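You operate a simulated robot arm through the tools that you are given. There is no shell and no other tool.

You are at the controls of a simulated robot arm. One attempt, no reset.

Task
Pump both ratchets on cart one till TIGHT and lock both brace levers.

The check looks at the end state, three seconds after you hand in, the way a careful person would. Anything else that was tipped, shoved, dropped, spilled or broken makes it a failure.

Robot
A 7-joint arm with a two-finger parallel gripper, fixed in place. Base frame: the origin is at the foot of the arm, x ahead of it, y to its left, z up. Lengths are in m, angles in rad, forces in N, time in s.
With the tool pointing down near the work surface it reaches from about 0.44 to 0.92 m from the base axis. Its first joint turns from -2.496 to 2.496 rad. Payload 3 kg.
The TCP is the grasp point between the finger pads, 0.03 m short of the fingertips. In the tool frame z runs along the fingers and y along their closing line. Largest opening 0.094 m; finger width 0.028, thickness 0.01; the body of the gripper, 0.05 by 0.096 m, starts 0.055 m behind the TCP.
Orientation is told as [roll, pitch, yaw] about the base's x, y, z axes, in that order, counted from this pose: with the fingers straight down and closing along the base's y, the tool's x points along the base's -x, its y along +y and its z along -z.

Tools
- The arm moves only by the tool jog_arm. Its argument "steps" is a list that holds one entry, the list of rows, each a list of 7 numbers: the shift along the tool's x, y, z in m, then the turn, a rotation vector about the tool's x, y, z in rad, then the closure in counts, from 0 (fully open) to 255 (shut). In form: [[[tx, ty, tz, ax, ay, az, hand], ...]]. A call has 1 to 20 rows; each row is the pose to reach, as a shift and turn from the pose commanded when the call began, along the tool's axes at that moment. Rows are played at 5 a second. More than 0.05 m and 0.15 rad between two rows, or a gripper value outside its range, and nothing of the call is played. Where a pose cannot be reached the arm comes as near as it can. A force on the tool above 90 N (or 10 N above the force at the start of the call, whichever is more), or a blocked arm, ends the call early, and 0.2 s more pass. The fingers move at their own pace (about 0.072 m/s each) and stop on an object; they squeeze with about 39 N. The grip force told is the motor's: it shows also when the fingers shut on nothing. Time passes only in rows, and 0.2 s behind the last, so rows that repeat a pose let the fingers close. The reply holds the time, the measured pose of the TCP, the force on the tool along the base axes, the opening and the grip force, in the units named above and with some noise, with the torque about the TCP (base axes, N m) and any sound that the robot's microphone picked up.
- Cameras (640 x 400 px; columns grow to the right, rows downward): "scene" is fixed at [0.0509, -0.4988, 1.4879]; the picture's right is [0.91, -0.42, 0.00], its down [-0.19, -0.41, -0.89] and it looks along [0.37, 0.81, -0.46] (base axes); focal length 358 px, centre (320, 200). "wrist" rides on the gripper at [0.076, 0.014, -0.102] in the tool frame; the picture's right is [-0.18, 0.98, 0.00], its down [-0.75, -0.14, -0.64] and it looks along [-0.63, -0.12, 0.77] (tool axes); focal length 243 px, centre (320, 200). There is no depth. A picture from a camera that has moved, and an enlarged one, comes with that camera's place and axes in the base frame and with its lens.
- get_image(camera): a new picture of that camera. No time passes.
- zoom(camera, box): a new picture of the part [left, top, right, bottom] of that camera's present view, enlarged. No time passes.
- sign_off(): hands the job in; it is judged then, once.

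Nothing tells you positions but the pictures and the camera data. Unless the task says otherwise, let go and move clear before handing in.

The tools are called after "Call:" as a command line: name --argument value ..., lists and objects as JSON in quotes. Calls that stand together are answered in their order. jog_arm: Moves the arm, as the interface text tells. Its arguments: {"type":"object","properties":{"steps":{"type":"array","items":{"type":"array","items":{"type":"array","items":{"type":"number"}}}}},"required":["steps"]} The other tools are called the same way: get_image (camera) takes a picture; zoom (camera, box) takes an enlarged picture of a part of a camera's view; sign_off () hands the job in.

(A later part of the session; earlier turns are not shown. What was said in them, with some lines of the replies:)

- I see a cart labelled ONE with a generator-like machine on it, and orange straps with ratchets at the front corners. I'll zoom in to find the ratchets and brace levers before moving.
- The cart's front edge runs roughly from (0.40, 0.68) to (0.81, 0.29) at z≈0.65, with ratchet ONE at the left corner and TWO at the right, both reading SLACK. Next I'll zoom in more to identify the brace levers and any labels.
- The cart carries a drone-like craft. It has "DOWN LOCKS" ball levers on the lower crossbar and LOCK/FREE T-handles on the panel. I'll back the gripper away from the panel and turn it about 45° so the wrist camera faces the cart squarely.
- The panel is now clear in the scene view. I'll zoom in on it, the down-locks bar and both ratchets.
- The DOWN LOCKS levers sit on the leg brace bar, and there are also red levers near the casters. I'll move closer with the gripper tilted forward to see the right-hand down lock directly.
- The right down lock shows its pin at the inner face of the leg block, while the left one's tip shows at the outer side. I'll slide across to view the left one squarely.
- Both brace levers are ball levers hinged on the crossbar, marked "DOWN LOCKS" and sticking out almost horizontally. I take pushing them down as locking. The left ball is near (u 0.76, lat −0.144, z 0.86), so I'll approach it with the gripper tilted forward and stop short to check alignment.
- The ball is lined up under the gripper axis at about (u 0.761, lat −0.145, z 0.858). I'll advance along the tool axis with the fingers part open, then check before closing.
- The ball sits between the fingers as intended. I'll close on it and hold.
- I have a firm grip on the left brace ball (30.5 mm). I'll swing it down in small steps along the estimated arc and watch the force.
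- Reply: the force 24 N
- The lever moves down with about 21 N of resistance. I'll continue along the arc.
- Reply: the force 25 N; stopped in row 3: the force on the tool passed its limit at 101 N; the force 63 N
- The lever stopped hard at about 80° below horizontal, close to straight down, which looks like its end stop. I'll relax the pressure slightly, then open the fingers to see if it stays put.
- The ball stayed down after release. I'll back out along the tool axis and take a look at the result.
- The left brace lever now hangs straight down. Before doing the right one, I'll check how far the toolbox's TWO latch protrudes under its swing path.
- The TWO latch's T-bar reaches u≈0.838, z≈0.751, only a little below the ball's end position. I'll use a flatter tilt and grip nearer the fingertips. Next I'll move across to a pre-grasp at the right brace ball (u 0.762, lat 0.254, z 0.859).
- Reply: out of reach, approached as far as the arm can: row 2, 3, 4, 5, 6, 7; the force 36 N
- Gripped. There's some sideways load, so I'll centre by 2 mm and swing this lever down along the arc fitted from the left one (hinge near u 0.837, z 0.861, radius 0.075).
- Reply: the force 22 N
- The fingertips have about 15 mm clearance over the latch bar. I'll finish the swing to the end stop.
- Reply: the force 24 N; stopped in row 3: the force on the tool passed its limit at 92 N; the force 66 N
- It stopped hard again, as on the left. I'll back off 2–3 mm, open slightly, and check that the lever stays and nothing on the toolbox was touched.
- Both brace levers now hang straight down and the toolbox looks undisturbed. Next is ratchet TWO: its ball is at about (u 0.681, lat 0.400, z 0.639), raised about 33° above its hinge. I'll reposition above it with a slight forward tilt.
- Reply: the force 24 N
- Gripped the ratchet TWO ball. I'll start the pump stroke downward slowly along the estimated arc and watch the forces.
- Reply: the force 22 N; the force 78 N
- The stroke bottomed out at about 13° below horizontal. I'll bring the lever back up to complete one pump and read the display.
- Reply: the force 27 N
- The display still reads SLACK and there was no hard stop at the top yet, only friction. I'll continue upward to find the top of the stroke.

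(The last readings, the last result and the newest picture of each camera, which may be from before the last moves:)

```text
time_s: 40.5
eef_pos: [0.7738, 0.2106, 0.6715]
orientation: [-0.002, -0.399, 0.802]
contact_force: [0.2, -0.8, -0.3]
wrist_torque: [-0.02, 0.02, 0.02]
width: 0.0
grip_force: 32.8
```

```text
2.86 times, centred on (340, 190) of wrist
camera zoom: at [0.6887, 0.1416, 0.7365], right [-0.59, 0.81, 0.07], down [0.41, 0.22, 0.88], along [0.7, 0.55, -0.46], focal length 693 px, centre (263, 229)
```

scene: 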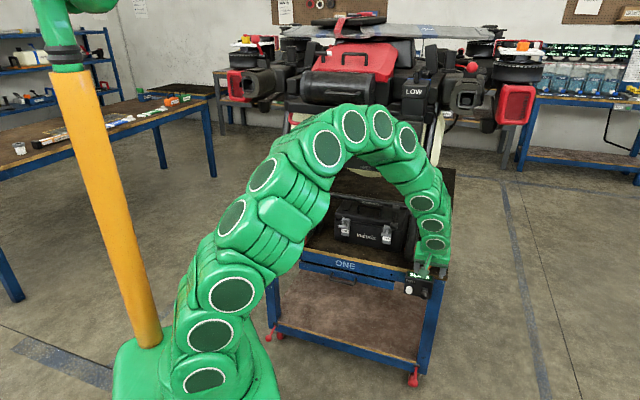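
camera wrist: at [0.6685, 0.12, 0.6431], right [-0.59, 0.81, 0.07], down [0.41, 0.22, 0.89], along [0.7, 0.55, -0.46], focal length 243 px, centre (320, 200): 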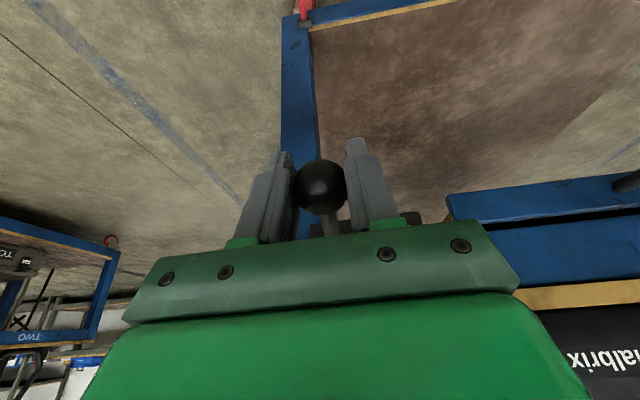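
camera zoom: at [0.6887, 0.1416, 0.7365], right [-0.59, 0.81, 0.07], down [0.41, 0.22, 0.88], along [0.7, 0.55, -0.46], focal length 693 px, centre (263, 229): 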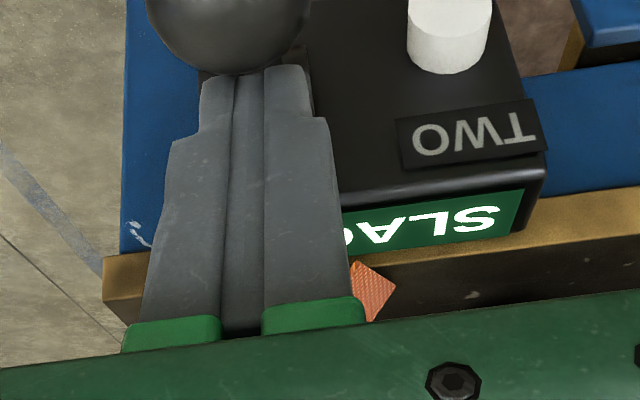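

The lever hit its top stop and the ball slipped free, so the stroke runs from about +33° to −12°. One pump wasn't enough. I'll lift off, reopen, and re-grip the ball.

Call:
jog_arm --steps '[[[0, 0, -0.018, 0, 0, 0, 255], [0, 0, -0.0341, 0, 0, 0, 85], [0.0133, 0, -0.0341, 0, 0, 0, 85], [0.0266, 0, -0.0341, 0, 0, 0, 85], [0.0266, 0, -0.0341, 0, 0, 0, 85]]]'

Call:
get_image --camera "wrist"

Call:
zoom --camera "wrist" --box '[240, 80, 420, 220]'

```text
time_s: 41.7
eef_pos: [0.7487, 0.1817, 0.692]
orientation: [-0.002, -0.398, 0.802]
contact_force: [-0.2, 0.0, 0.0]
wrist_torque: [-0.05, 0.03, 0.02]
width: 0.063
grip_force: 0.0
```

```text
taken
camera wrist: at [0.6622, 0.1131, 0.7575], right [-0.59, 0.81, 0.07], down [0.41, 0.22, 0.88], along [0.7, 0.55, -0.46], focal length 243 px, centre (320, 200)
```

wrist: 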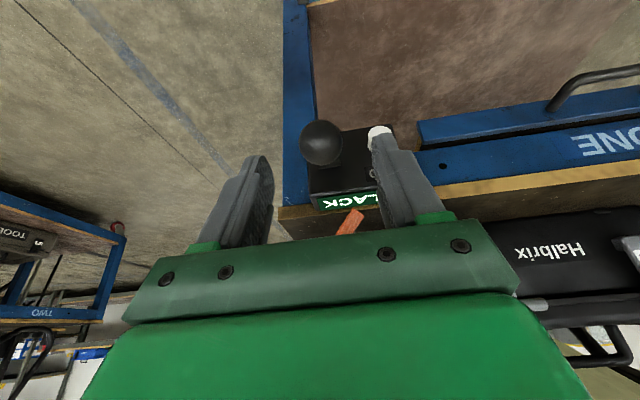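

```text
2.86 times, centred on (330, 150) of wrist
camera zoom: at [0.6622, 0.1131, 0.7575], right [-0.59, 0.81, 0.07], down [0.41, 0.22, 0.88], along [0.7, 0.55, -0.46], focal length 693 px, centre (291, 343)
```

zoom: 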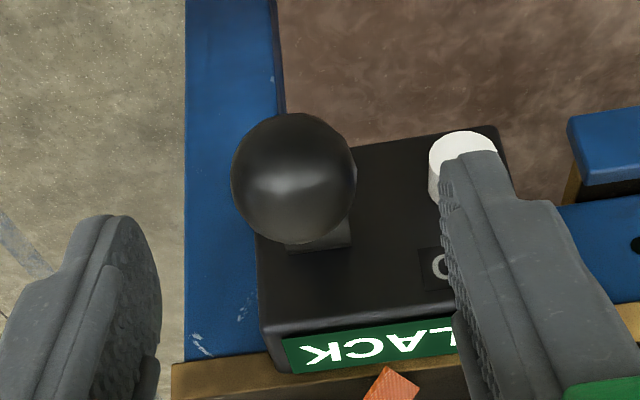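

The lever ball is at its top position (u 0.681, z 0.641) and the display still reads SLACK. I'll re-grip and do a full down stroke on the refined arc (hinge u 0.745, z 0.596, radius 0.079).

Call:
jog_arm --steps '[[[-0.0008, 0, 0.025, 0, 0, 0, 85], [-0.0016, -0.0005, 0.05, 0, 0, 0, 85], [-0.0016, -0.0005, 0.05, 0, 0, 0, 255], [-0.0016, -0.0005, 0.05, 0, 0, 0, 255], [-0.0016, -0.0005, 0.05, 0, 0, 0, 255], [-0.0016, -0.0005, 0.05, 0, 0, 0, 255], [0.0037, -0.0005, 0.054, 0, 0, 0, 255], [0.0091, -0.0005, 0.0581, 0, 0, 0, 255], [0.0184, -0.0005, 0.0682, 0, 0, 0, 255], [0.0258, -0.0005, 0.0798, 0, 0, 0, 255], [0.0312, -0.0005, 0.0925, 0, 0, 0, 255], [0.0342, -0.0005, 0.1059, 0, 0, 0, 255], [0.0348, -0.0005, 0.1142, 0, 0, 0, 255]]]'

Call:
get_image --camera "wrist"

Call:
get_image --camera "scene"

```text
time_s: 44.5
eef_pos: [0.7581, 0.1923, 0.5746]
orientation: [-0.004, -0.4, 0.804]
contact_force: [-16.4, 42.8, 54.2]
wrist_torque: [0.49, -0.06, -0.04]
width: 0.0315
grip_force: 45.1
```

```text
taken
camera wrist: at [0.6718, 0.1226, 0.6394], right [-0.59, 0.8, 0.07], down [0.41, 0.22, 0.89], along [0.7, 0.55, -0.46], focal length 243 px, centre (320, 200)
```

wrist: 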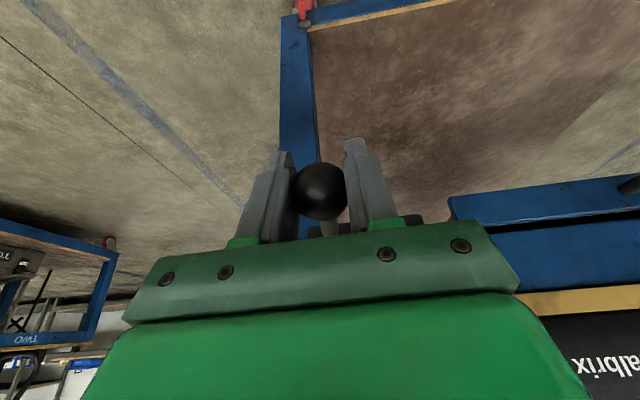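

```text
taken
```

scene: 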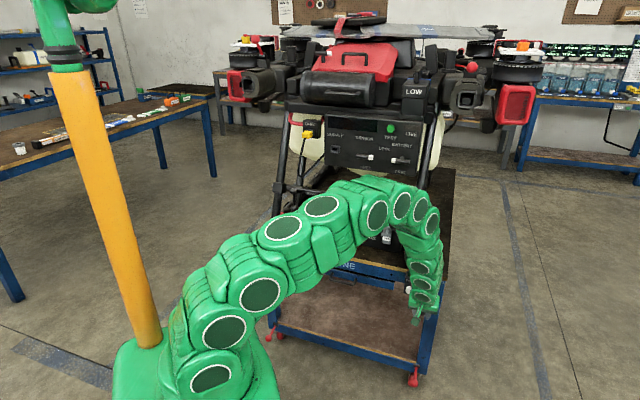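

Call:
jog_arm --steps '[[[-0.0006, 0.001, -0.0083, 0, 0, 0, 255], [-0.0036, 0.002, -0.0217, 0, 0, 0, 255], [-0.009, 0.002, -0.0344, 0, 0, 0, 255], [-0.0164, 0.002, -0.046, 0, 0, 0, 255], [-0.0257, 0.002, -0.0561, 0, 0, 0, 255], [-0.0311, 0.002, -0.0605, 0, 0, 0, 255], [-0.0364, 0.002, -0.0642, 0, 0, 0, 255]]]'

Call:
zoom --camera "wrist" --box '[240, 120, 440, 260]'

Call:
zoom --camera "scene" --box '[380, 230, 460, 310]'

```text
time_s: 46.1
eef_pos: [0.7614, 0.1962, 0.6493]
orientation: [-0.004, -0.398, 0.8]
contact_force: [-7.3, -30.0, 1.0]
wrist_torque: [-0.98, 0.68, -0.09]
width: 0.031
grip_force: 44.7
```

```text
2.86 times, centred on (340, 190) of wrist
camera zoom: at [0.6761, 0.1281, 0.7123], right [-0.59, 0.81, 0.07], down [0.41, 0.22, 0.88], along [0.7, 0.55, -0.46], focal length 693 px, centre (263, 229)
```

zoom: 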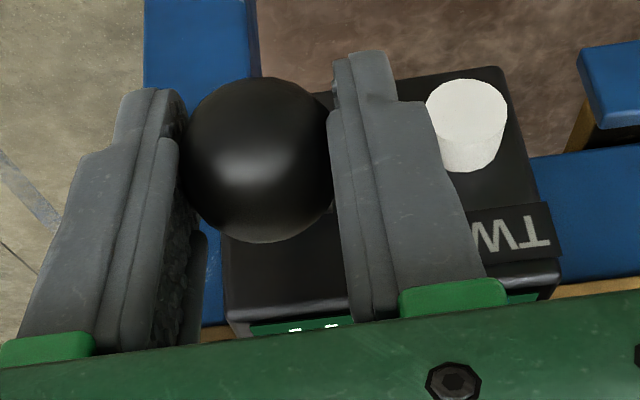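

```text
5.00 times, centred on (420, 270) of scene
camera zoom: at [0.0509, -0.4988, 1.4879], right [0.91, -0.42, 0.0], down [-0.19, -0.41, -0.89], along [0.37, 0.81, -0.46], focal length 1791 px, centre (-180, -150)
```

zoom: 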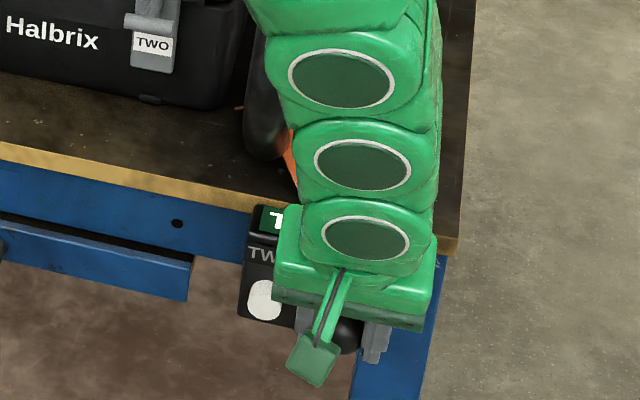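

The display now starts with "T" and the strap has pulled straight, so TWO looks TIGHT. I'll release and lift away to confirm.

Call:
jog_arm --steps '[[[0, 0, 0, 0, 0, 0, 85], [0, 0, 0, 0, 0, 0, 85], [0, 0, 0, 0, 0, 0, 85], [0, 0, -0.03, 0, 0, 0, 85], [0, 0, -0.07, 0, 0, 0, 85], [0, 0, -0.11, 0, 0, 0, 85], [0, 0, -0.15, 0, 0, 0, 85]]]'

Call:
get_image --camera "wrist"

Call:
zoom --camera "wrist" --box '[270, 50, 430, 220]'

Call:
get_image --camera "scene"

```text
time_s: 47.7
eef_pos: [0.7219, 0.1571, 0.786]
orientation: [-0.001, -0.398, 0.801]
contact_force: [-0.2, 0.3, -0.1]
wrist_torque: [0.01, -0.01, -0.01]
width: 0.0624
grip_force: 0.0
```

```text
taken
camera wrist: at [0.6362, 0.0877, 0.8504], right [-0.59, 0.81, 0.07], down [0.41, 0.22, 0.88], along [0.7, 0.55, -0.46], focal length 243 px, centre (320, 200)
```

wrist: 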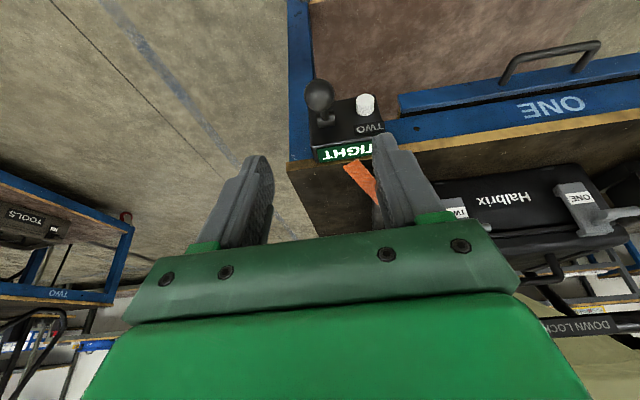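

```text
2.35 times, centred on (350, 135) of wrist
camera zoom: at [0.6362, 0.0877, 0.8504], right [-0.59, 0.81, 0.07], down [0.41, 0.22, 0.88], along [0.7, 0.55, -0.46], focal length 571 px, centre (249, 353)
```

zoom: 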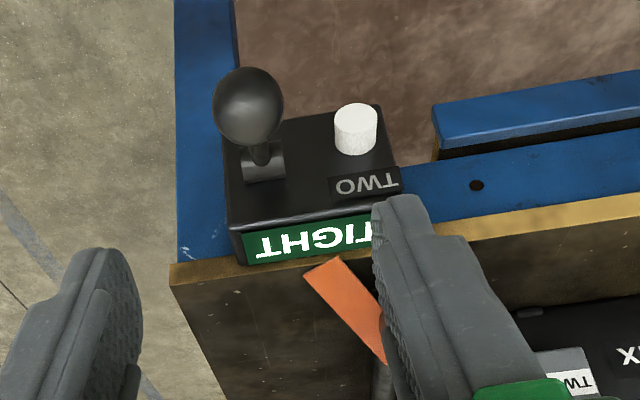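

```text
taken
```

scene: 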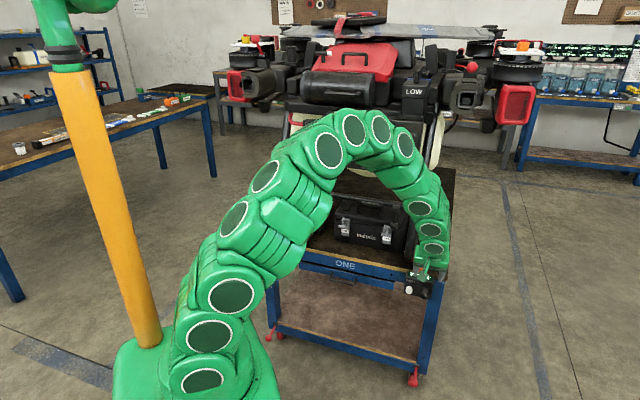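

Ratchet TWO clearly reads TIGHT. Now I'll cross over to ratchet ONE (ball near u 0.682, lat −0.232, z 0.64), staying well in front of the cart.

Call:
jog_arm --steps '[[[0.001, 0.0451, -0.01, 0, 0, 0, 85], [0.002, 0.0902, -0.02, 0, 0, 0, 85], [0.003, 0.1353, -0.02, 0, 0, 0, 85], [0.004, 0.1804, -0.02, 0, 0, 0, 85], [0.005, 0.2255, -0.02, 0, 0, 0, 85], [0.006, 0.2706, -0.02, 0, 0, 0, 85], [0.007, 0.3157, -0.02, 0, 0, 0, 85], [0.008, 0.3608, -0.02, 0, 0, 0, 85], [0.009, 0.4059, -0.02, 0, 0, 0, 85], [0.01, 0.451, -0.02, 0, 0, 0, 85], [0.011, 0.4961, -0.02, 0, 0, 0, 85], [0.012, 0.5412, -0.02, 0, 0, 0, 85], [0.013, 0.5863, -0.02, 0, 0, 0, 85], [0.013, 0.6314, -0.02, 0, 0, 0, 85]]]'

Call:
get_image --camera "wrist"

Call:
get_image --camera "scene"

```text
time_s: 50.7
eef_pos: [0.2538, 0.582, 0.7988]
orientation: [0.0, -0.398, 0.799]
contact_force: [-0.7, 0.1, 0.4]
wrist_torque: [-0.03, -0.02, 0.01]
width: 0.0627
grip_force: 0.1
```

```text
taken
camera wrist: at [0.1679, 0.5132, 0.8631], right [-0.59, 0.81, 0.07], down [0.41, 0.22, 0.88], along [0.7, 0.55, -0.46], focal length 243 px, centre (320, 200)
```

wrist: 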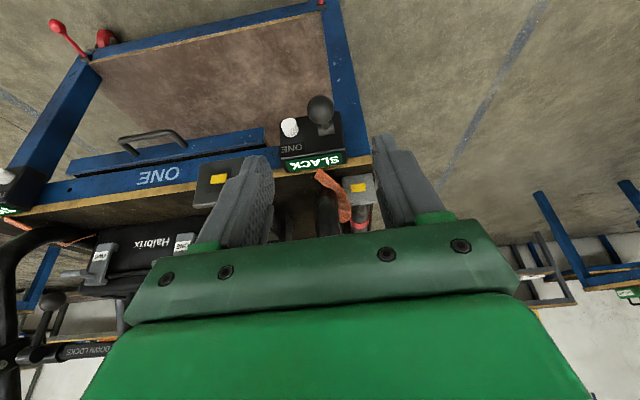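

```text
taken
```

scene: 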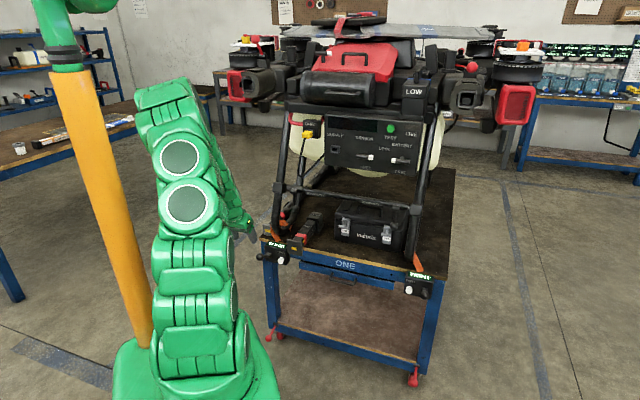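

Ratchet ONE is in view with its ball centred. I'll descend to a pre-grasp and check alignment.

Call:
jog_arm --steps '[[[-0.0073, -0.001, 0.0383, 0, 0, 0, 85], [-0.0145, -0.002, 0.0765, 0, 0, 0, 85], [-0.0218, -0.0028, 0.1148, 0, 0, 0, 85]]]'

Call:
get_image --camera "wrist"

Call:
zoom --camera "wrist" --box '[240, 80, 420, 220]'

```text
time_s: 51.5
eef_pos: [0.301, 0.6253, 0.7004]
orientation: [-0.002, -0.399, 0.801]
contact_force: [0.0, -0.5, -0.1]
wrist_torque: [-0.02, 0.0, -0.03]
width: 0.0629
grip_force: 0.1
```

```text
taken
camera wrist: at [0.2149, 0.5568, 0.7646], right [-0.59, 0.81, 0.07], down [0.41, 0.22, 0.88], along [0.7, 0.55, -0.46], focal length 243 px, centre (320, 200)
```

wrist: 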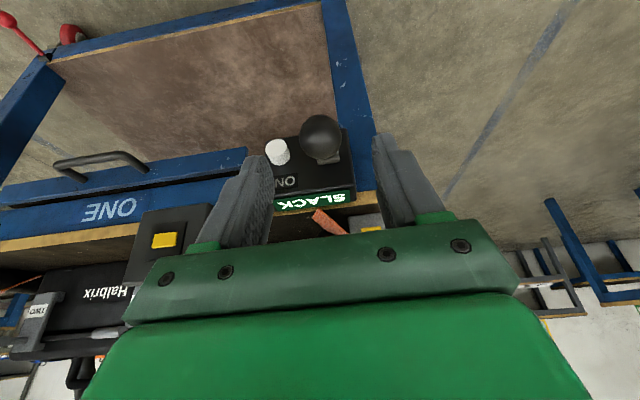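

```text
2.86 times, centred on (330, 150) of wrist
camera zoom: at [0.2149, 0.5568, 0.7646], right [-0.59, 0.81, 0.07], down [0.41, 0.22, 0.88], along [0.7, 0.55, -0.46], focal length 693 px, centre (291, 343)
```

zoom: 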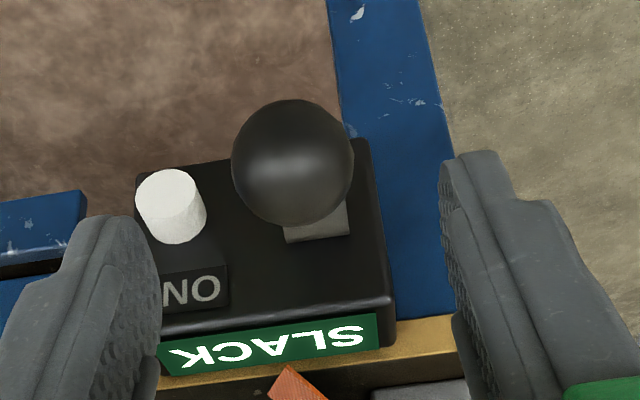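

Aligned: the ball is at (u 0.680, lat −0.230, z 0.641). I'll descend, grip, and make the first down stroke on ratchet ONE.

Call:
jog_arm --steps '[[[0, 0.0005, 0.03, 0, 0, 0, 85], [0, 0.001, 0.0585, 0, 0, 0, 85], [0, 0.001, 0.0585, 0, 0, 0, 255], [0, 0.001, 0.0585, 0, 0, 0, 255], [0, 0.001, 0.0585, 0, 0, 0, 255], [0, 0.001, 0.0585, 0, 0, 0, 255], [0.0053, 0.001, 0.0622, 0, 0, 0, 255], [0.0107, 0.001, 0.0666, 0, 0, 0, 255], [0.02, 0.001, 0.0767, 0, 0, 0, 255]]]'

Call:
get_image --camera "wrist"

Call:
get_image --camera "scene"

```text
time_s: 53.5
eef_pos: [0.3078, 0.6342, 0.6219]
orientation: [0.001, -0.399, 0.797]
contact_force: [28.9, 10.5, 5.5]
wrist_torque: [0.77, -0.76, -0.03]
width: 0.0316
grip_force: 44.8
```

```text
taken
camera wrist: at [0.2229, 0.5655, 0.6866], right [-0.59, 0.81, 0.07], down [0.41, 0.22, 0.88], along [0.7, 0.55, -0.46], focal length 243 px, centre (320, 200)
```

wrist: 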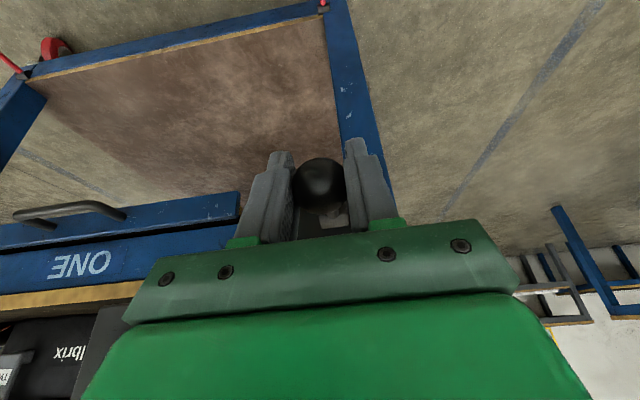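

```text
taken
```

scene: 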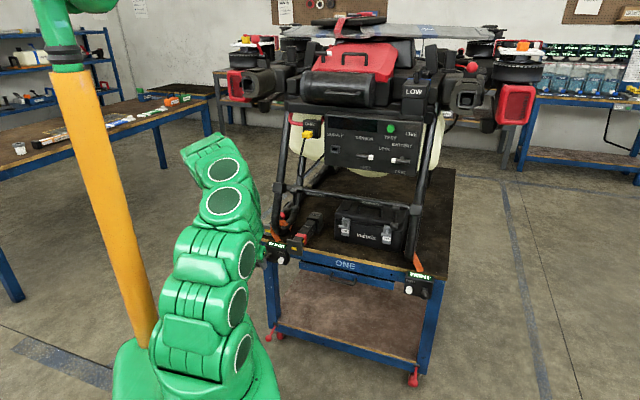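

Call:
jog_arm --steps '[[[0.0022, -0.0005, 0.0062, 0, 0, 0, 255], [0.0056, -0.001, 0.0124, 0, 0, 0, 255], [0.011, -0.001, 0.0251, 0, 0, 0, 255], [0.014, -0.001, 0.0385, 0, 0, 0, 255], [0.0146, -0.001, 0.0454, 0, 0, 0, 255]]]'

Call:
zoom --camera "scene" --box '[240, 220, 320, 290]'

Call:
get_image --camera "wrist"

```text
time_s: 54.7
eef_pos: [0.3119, 0.6375, 0.5752]
orientation: [-0.001, -0.401, 0.801]
contact_force: [-4.6, -5.7, 41.1]
wrist_torque: [0.04, -0.03, 0.0]
width: 0.031
grip_force: 45.4
```

```text
5.71 times, centred on (280, 255) of scene
camera zoom: at [0.0509, -0.4988, 1.4879], right [0.91, -0.42, 0.0], down [-0.19, -0.41, -0.89], along [0.37, 0.81, -0.46], focal length 2047 px, centre (549, -114)
```

zoom: 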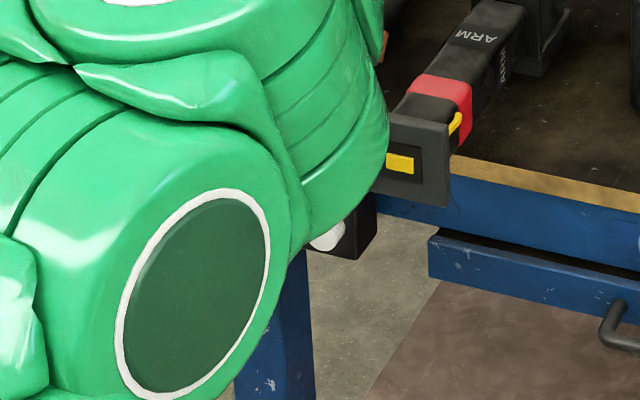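

```text
taken
camera wrist: at [0.2263, 0.5687, 0.6396], right [-0.59, 0.81, 0.07], down [0.41, 0.22, 0.88], along [0.7, 0.55, -0.46], focal length 243 px, centre (320, 200)
```

wrist: 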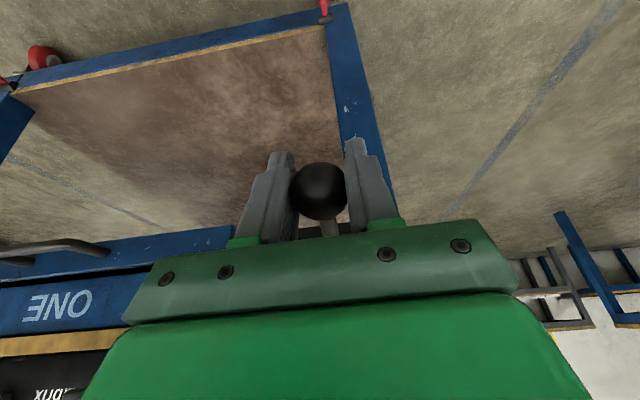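

Call:
jog_arm --steps '[[[-0.0006, 0, -0.0069, 0, 0, 0, 255], [-0.0036, 0, -0.0203, 0, 0, 0, 255], [-0.009, 0, -0.033, 0, 0, 0, 255], [-0.0164, 0, -0.0446, 0, 0, 0, 255], [-0.0257, 0, -0.0547, 0, 0, 0, 255], [-0.0311, 0, -0.0591, 0, 0, 0, 255], [-0.0364, 0, -0.0628, 0, 0, 0, 255]]]'

Call:
zoom --camera "scene" --box '[240, 220, 320, 290]'

Call:
zoom --camera "wrist" --box '[220, 120, 420, 260]'

```text
time_s: 56.3
eef_pos: [0.318, 0.6425, 0.6464]
orientation: [-0.002, -0.397, 0.8]
contact_force: [-28.2, -14.5, 2.4]
wrist_torque: [-0.85, 0.89, 0.02]
width: 0.0313
grip_force: 45.1
```

```text
5.71 times, centred on (280, 255) of scene
camera zoom: at [0.0509, -0.4988, 1.4879], right [0.91, -0.42, 0.0], down [-0.19, -0.41, -0.89], along [0.37, 0.81, -0.46], focal length 2047 px, centre (549, -114)
```

zoom: 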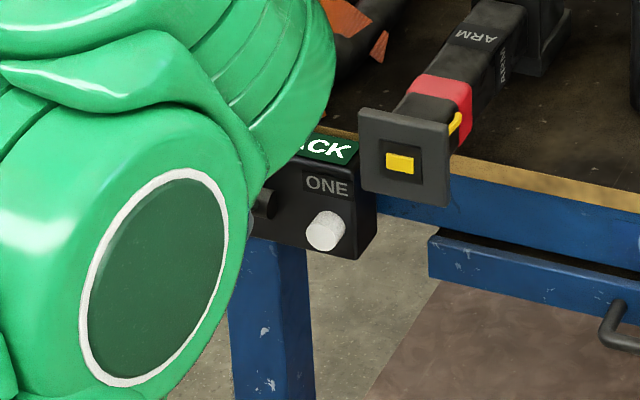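

```text
2.86 times, centred on (320, 190) of wrist
camera zoom: at [0.232, 0.5745, 0.7106], right [-0.59, 0.81, 0.07], down [0.41, 0.22, 0.88], along [0.7, 0.55, -0.46], focal length 693 px, centre (320, 229)
```

zoom: 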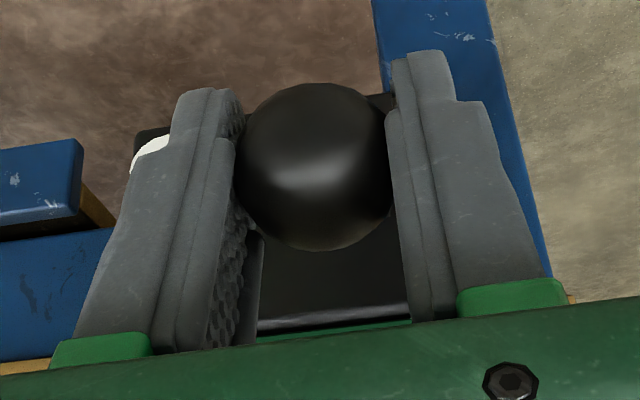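

ONE still reads SLACK after one stroke, as TWO did. I'll do a second full stroke, down and back up.

Call:
jog_arm --steps '[[[0.0067, 0, 0.0031, 0, 0, 0, 255], [0.0114, 0, 0.0078, 0, 0, 0, 255], [0.0196, 0, 0.0183, 0, 0, 0, 255], [0.0266, 0, 0.03, 0, 0, 0, 255], [0.032, 0, 0.0428, 0, 0, 0, 255], [0.0356, 0, 0.0559, 0, 0, 0, 255], [0.0365, 0, 0.0627, 0, 0, 0, 255]]]'

Call:
jog_arm --steps '[[[-0.0009, 0, -0.0068, 0, 0, 0, 255], [-0.0045, 0, -0.0199, 0, 0, 0, 255], [-0.0099, 0, -0.0327, 0, 0, 0, 255], [-0.0169, 0, -0.0444, 0, 0, 0, 255], [-0.0251, 0, -0.0549, 0, 0, 0, 255], [-0.0298, 0, -0.0596, 0, 0, 0, 255], [-0.0347, 0, -0.0635, 0, 0, 0, 255]]]'

Call:
zoom --camera "scene" --box '[240, 220, 320, 290]'

Call:
zoom --camera "wrist" --box '[220, 120, 420, 260]'

```text
time_s: 57.9
eef_pos: [0.3114, 0.6385, 0.5764]
orientation: [-0.002, -0.397, 0.802]
contact_force: [-7.7, 1.1, 41.9]
wrist_torque: [0.25, -0.2, 0.07]
width: 0.0309
grip_force: 44.5
```

```text
time_s: 59.5
eef_pos: [0.3166, 0.6431, 0.6454]
orientation: [-0.002, -0.395, 0.801]
contact_force: [-15.5, -11.9, -4.9]
wrist_torque: [-0.89, 0.94, 0.06]
width: 0.0311
grip_force: 45.6
```

```text
5.71 times, centred on (280, 255) of scene
camera zoom: at [0.0509, -0.4988, 1.4879], right [0.91, -0.42, 0.0], down [-0.19, -0.41, -0.89], along [0.37, 0.81, -0.46], focal length 2047 px, centre (549, -114)
```

zoom: 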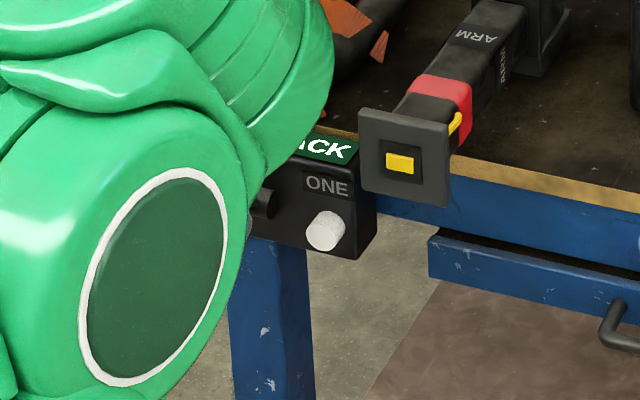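

```text
2.86 times, centred on (320, 190) of wrist
camera zoom: at [0.2307, 0.5732, 0.7107], right [-0.59, 0.81, 0.07], down [0.41, 0.22, 0.88], along [0.7, 0.55, -0.46], focal length 693 px, centre (320, 229)
```

zoom: 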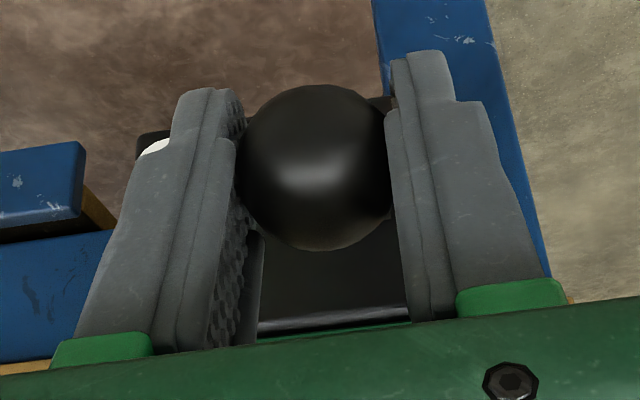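

Still SLACK. I may be stopping just short of the top of the stroke, so I'll nudge the lever fully up and check the display.

Call:
jog_arm --steps '[[[-0.0017, 0, -0.001, 0, 0, 0, 255], [-0.0034, 0, -0.0021, 0, 0, 0, 255], [-0.0045, 0, -0.0028, 0, 0, 0, 255]]]'

Call:
zoom --camera "scene" --box '[240, 220, 320, 290]'

```text
time_s: 60.3
eef_pos: [0.3195, 0.6444, 0.6501]
orientation: [-0.005, -0.395, 0.801]
contact_force: [-21.4, -16.8, -15.9]
wrist_torque: [-0.78, 0.8, -0.01]
width: 0.0311
grip_force: 44.9
```

```text
5.71 times, centred on (280, 255) of scene
camera zoom: at [0.0509, -0.4988, 1.4879], right [0.91, -0.42, 0.0], down [-0.19, -0.41, -0.89], along [0.37, 0.81, -0.46], focal length 2047 px, centre (549, -114)
```

zoom: 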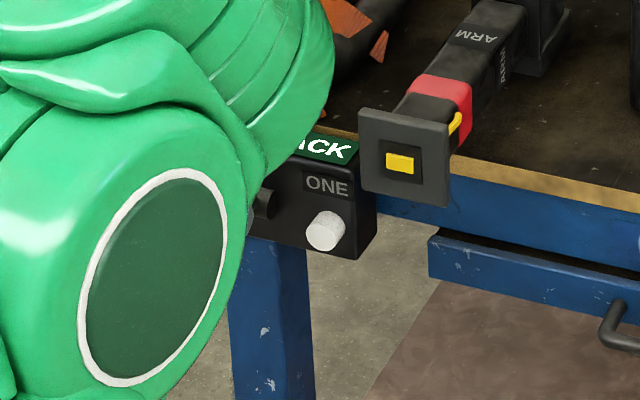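

Call:
jog_arm --steps '[[[0.005, 0, 0.0035, 0, 0, 0, 255], [0.0094, 0, 0.0067, 0, 0, 0, 255], [0.0141, 0, 0.0114, 0, 0, 0, 255], [0.0223, 0, 0.0219, 0, 0, 0, 255], [0.0293, 0, 0.0336, 0, 0, 0, 255], [0.0347, 0, 0.0464, 0, 0, 0, 255], [0.0383, 0, 0.0595, 0, 0, 0, 255], [0.0392, 0, 0.0663, 0, 0, 0, 255]]]'

Call:
jog_arm --steps '[[[-0.0009, 0, -0.0068, 0, 0, 0, 255], [-0.0045, 0, -0.0199, 0, 0, 0, 255], [-0.0099, 0, -0.0327, 0, 0, 0, 255], [-0.0169, 0, -0.0444, 0, 0, 0, 255], [-0.0251, 0, -0.0549, 0, 0, 0, 255], [-0.0298, 0, -0.0596, 0, 0, 0, 255], [-0.0347, 0, -0.0635, 0, 0, 0, 255], [-0.0387, 0, -0.066, 0, 0, 0, 255]]]'

Call:
zoom --camera "scene" --box '[240, 220, 320, 290]'

Call:
get_image --camera "scene"

```text
time_s: 62.1
eef_pos: [0.3125, 0.637, 0.5757]
orientation: [-0.002, -0.4, 0.802]
contact_force: [4.4, 1.5, 49.1]
wrist_torque: [0.17, -0.22, 0.04]
width: 0.0311
grip_force: 45.2
```

```text
time_s: 63.9
eef_pos: [0.3179, 0.6446, 0.6493]
orientation: [-0.002, -0.395, 0.802]
contact_force: [-19.7, -16.5, -1.2]
wrist_torque: [-0.91, 0.93, 0.03]
width: 0.031
grip_force: 45.4
```

```text
5.71 times, centred on (280, 255) of scene
camera zoom: at [0.0509, -0.4988, 1.4879], right [0.91, -0.42, 0.0], down [-0.19, -0.41, -0.89], along [0.37, 0.81, -0.46], focal length 2047 px, centre (549, -114)
```

zoom: 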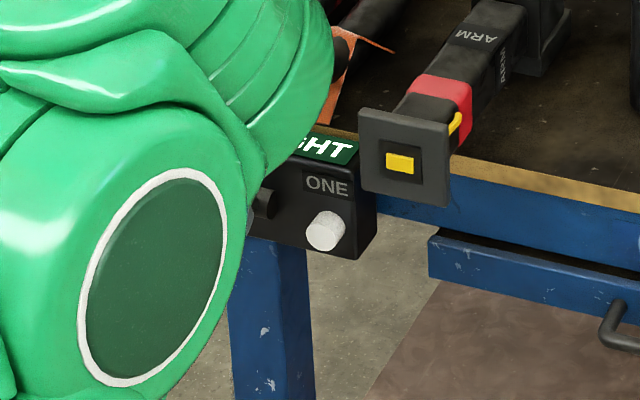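

```text
taken
```

scene: 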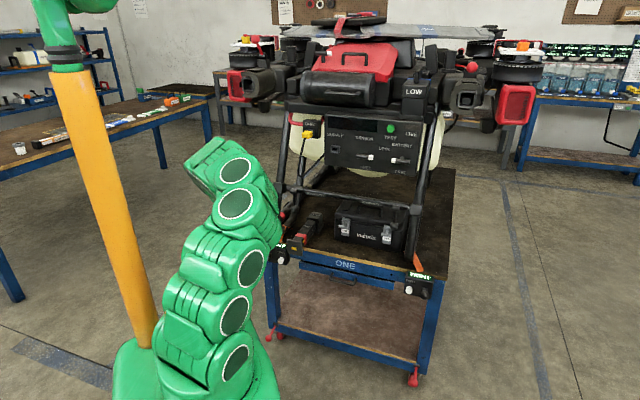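

The ONE display now shows "…GHT" and its strap has pulled straight. I'll release the ball and lift clear to confirm.

Call:
jog_arm --steps '[[[0, 0, 0, 0, 0, 0, 85], [0, 0, 0, 0, 0, 0, 85], [0, 0, 0, 0, 0, 0, 85], [0, 0, -0.03, 0, 0, 0, 85], [0, 0, -0.07, 0, 0, 0, 85], [0, 0, -0.11, 0, 0, 0, 85], [0, 0, -0.15, 0, 0, 0, 85]]]'

Call:
get_image --camera "wrist"

Call:
zoom --camera "wrist" --box '[250, 60, 420, 220]'

Call:
zoom --camera "scene" --box '[240, 160, 450, 300]'

```text
time_s: 65.5
eef_pos: [0.2795, 0.6022, 0.7887]
orientation: [-0.001, -0.4, 0.801]
contact_force: [0.3, -0.6, 0.0]
wrist_torque: [-0.01, 0.0, 0.05]
width: 0.0624
grip_force: 0.1
```

```text
taken
camera wrist: at [0.1928, 0.5338, 0.8542], right [-0.59, 0.81, 0.07], down [0.41, 0.22, 0.88], along [0.7, 0.55, -0.46], focal length 243 px, centre (320, 200)
```

wrist: 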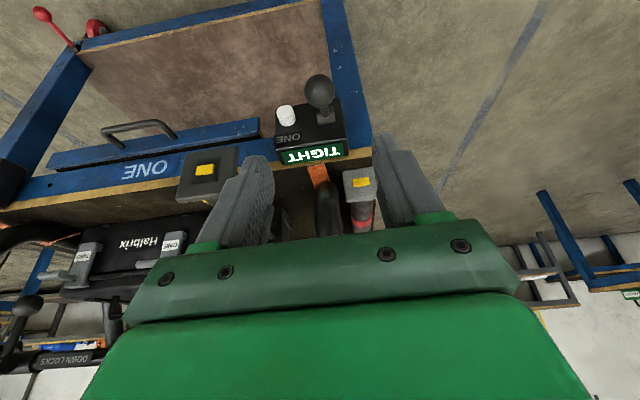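

```text
2.50 times, centred on (335, 140) of wrist
camera zoom: at [0.1928, 0.5338, 0.8542], right [-0.59, 0.81, 0.07], down [0.41, 0.22, 0.88], along [0.7, 0.55, -0.46], focal length 606 px, centre (282, 350)
```

zoom: 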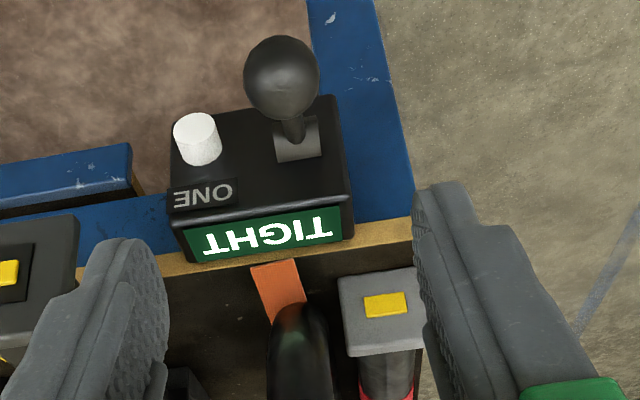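

```text
2.86 times, centred on (345, 230) of scene
camera zoom: at [0.0509, -0.4988, 1.4879], right [0.91, -0.42, 0.0], down [-0.19, -0.41, -0.89], along [0.37, 0.81, -0.46], focal length 1023 px, centre (249, 114)
```

zoom: 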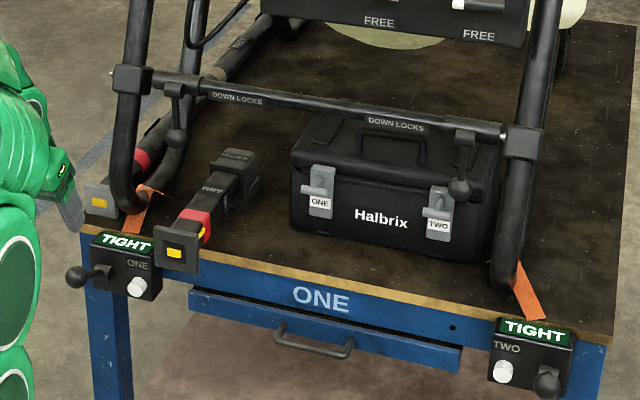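

Both displays read TIGHT and the straps are straight. I'll do a final close check of both brace levers and the surroundings.

Call:
zoom --camera "scene" --box '[370, 180, 430, 240]'

Call:
zoom --camera "scene" --box '[265, 170, 325, 230]'

Call:
zoom --camera "scene" --box '[250, 20, 540, 200]'

Call:
zoom --camera "scene" --box '[250, 230, 450, 400]'

```text
6.67 times, centred on (400, 210) of scene
camera zoom: at [0.0509, -0.4988, 1.4879], right [0.91, -0.42, 0.0], down [-0.19, -0.41, -0.89], along [0.37, 0.81, -0.46], focal length 2388 px, centre (-213, 133)
```

zoom: 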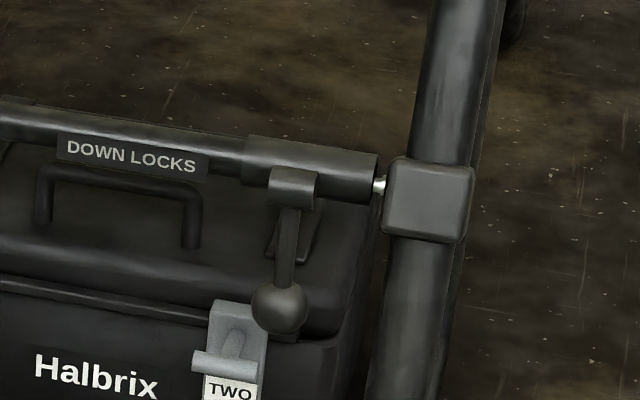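

```text
6.67 times, centred on (295, 200) of scene
camera zoom: at [0.0509, -0.4988, 1.4879], right [0.91, -0.42, 0.0], down [-0.19, -0.41, -0.89], along [0.37, 0.81, -0.46], focal length 2388 px, centre (487, 200)
```

zoom: 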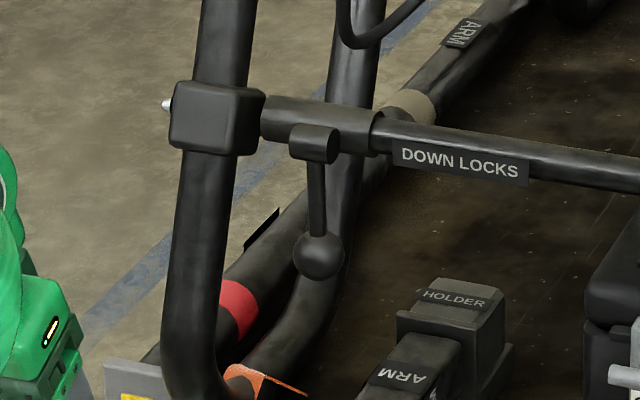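

```text
2.21 times, centred on (395, 110) of scene
camera zoom: at [0.0509, -0.4988, 1.4879], right [0.91, -0.42, 0.0], down [-0.19, -0.41, -0.89], along [0.37, 0.81, -0.46], focal length 790 px, centre (154, 399)
```

zoom: 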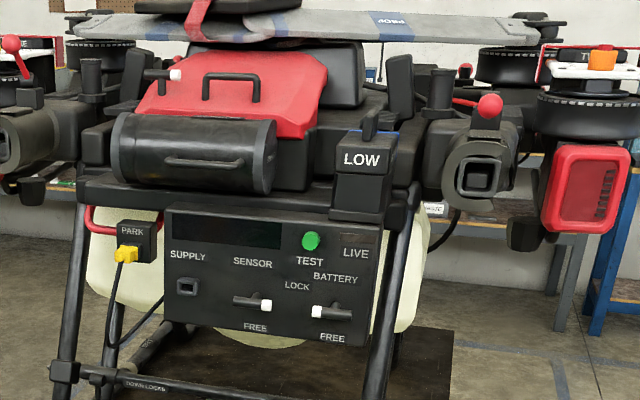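

```text
2.35 times, centred on (350, 315) of scene
camera zoom: at [0.0509, -0.4988, 1.4879], right [0.91, -0.42, 0.0], down [-0.19, -0.41, -0.89], along [0.37, 0.81, -0.46], focal length 843 px, centre (249, -71)
```

zoom: 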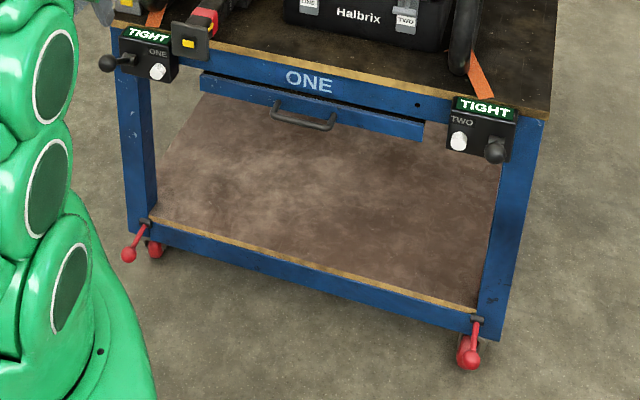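

Both brace levers are fully down at their stops, both ratchets read TIGHT, and nothing else looks moved. I'll back the arm well clear before handing in.

Call:
jog_arm --steps '[[[0.009, -0.005, -0.03, 0, 0, 0, 85], [0.018, -0.015, -0.06, 0, 0, 0, 85], [0.027, -0.03, -0.09, 0, 0, 0, 60], [0.036, -0.05, -0.12, 0, 0, 0, 30], [0.045, -0.07, -0.15, 0, 0, 0, 0], [0.045, -0.09, -0.15, 0, 0, 0, 0]]]'

Call:
get_image --camera "scene"

Call:
zoom --camera "scene" --box '[240, 160, 450, 300]'

Call:
get_image --camera "wrist"

```text
time_s: 66.9
eef_pos: [0.2737, 0.4704, 0.9128]
orientation: [-0.002, -0.407, 0.804]
contact_force: [-0.6, -0.1, -0.8]
wrist_torque: [0.02, 0.02, 0.0]
width: 0.094
grip_force: 0.0
```

```text
taken
```

scene: 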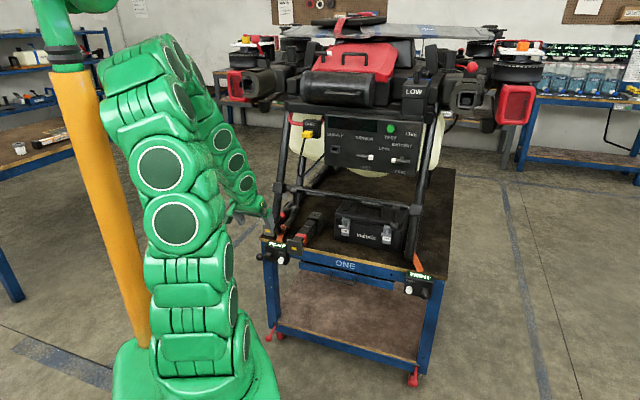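

```text
2.86 times, centred on (345, 230) of scene
camera zoom: at [0.0509, -0.4988, 1.4879], right [0.91, -0.42, 0.0], down [-0.19, -0.41, -0.89], along [0.37, 0.81, -0.46], focal length 1023 px, centre (249, 114)
```

zoom: 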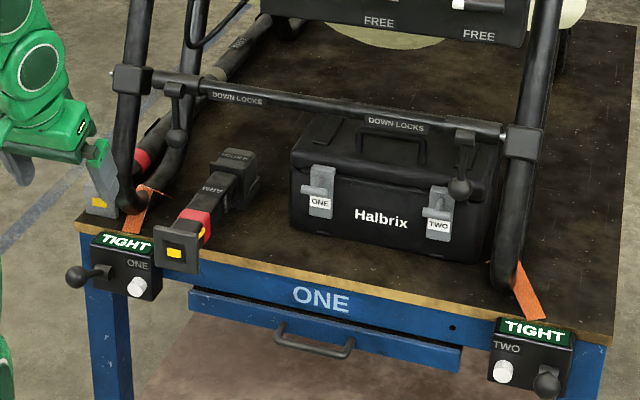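

```text
taken
camera wrist: at [0.187, 0.4, 0.9775], right [-0.59, 0.8, 0.07], down [0.4, 0.22, 0.89], along [0.7, 0.55, -0.45], focal length 243 px, centre (320, 200)
```

wrist: 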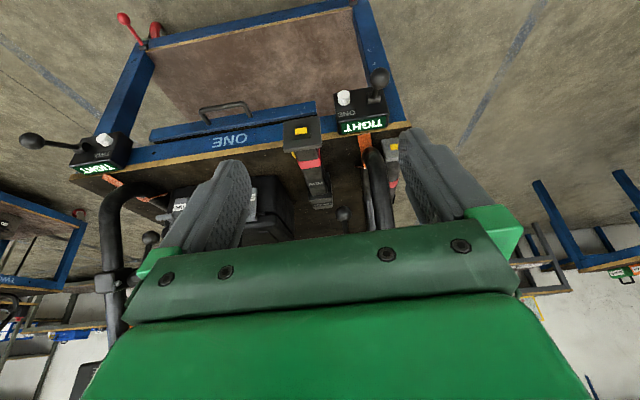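

Both ratchets on cart one read TIGHT, both DOWN LOCKS brace levers are fully down, and the open gripper is well clear with nothing else disturbed. Handing in now.

Call:
sign_off

```text
The job is handed in.
```

I've handed in the job: both ratchets on cart one read TIGHT, and both brace levers are locked down. The result of the check hasn't come back.

- **Ratchets:** TWO reached TIGHT after two full strokes and ONE after three. I read both displays again after letting go, and both straps had pulled straight.
- **Brace levers:** nothing on the cart is labelled "brace". I took them to be the two ball levers on the leg crossbar marked "DOWN LOCKS". I swung each one down to its end stop, and both stayed there when released. I left the red levers by the casters alone because they look like wheel brakes.
- **Surroundings:** in the final pictures the toolbox, drone and cart looked undisturbed. The arm is empty and backed well away from the cart.
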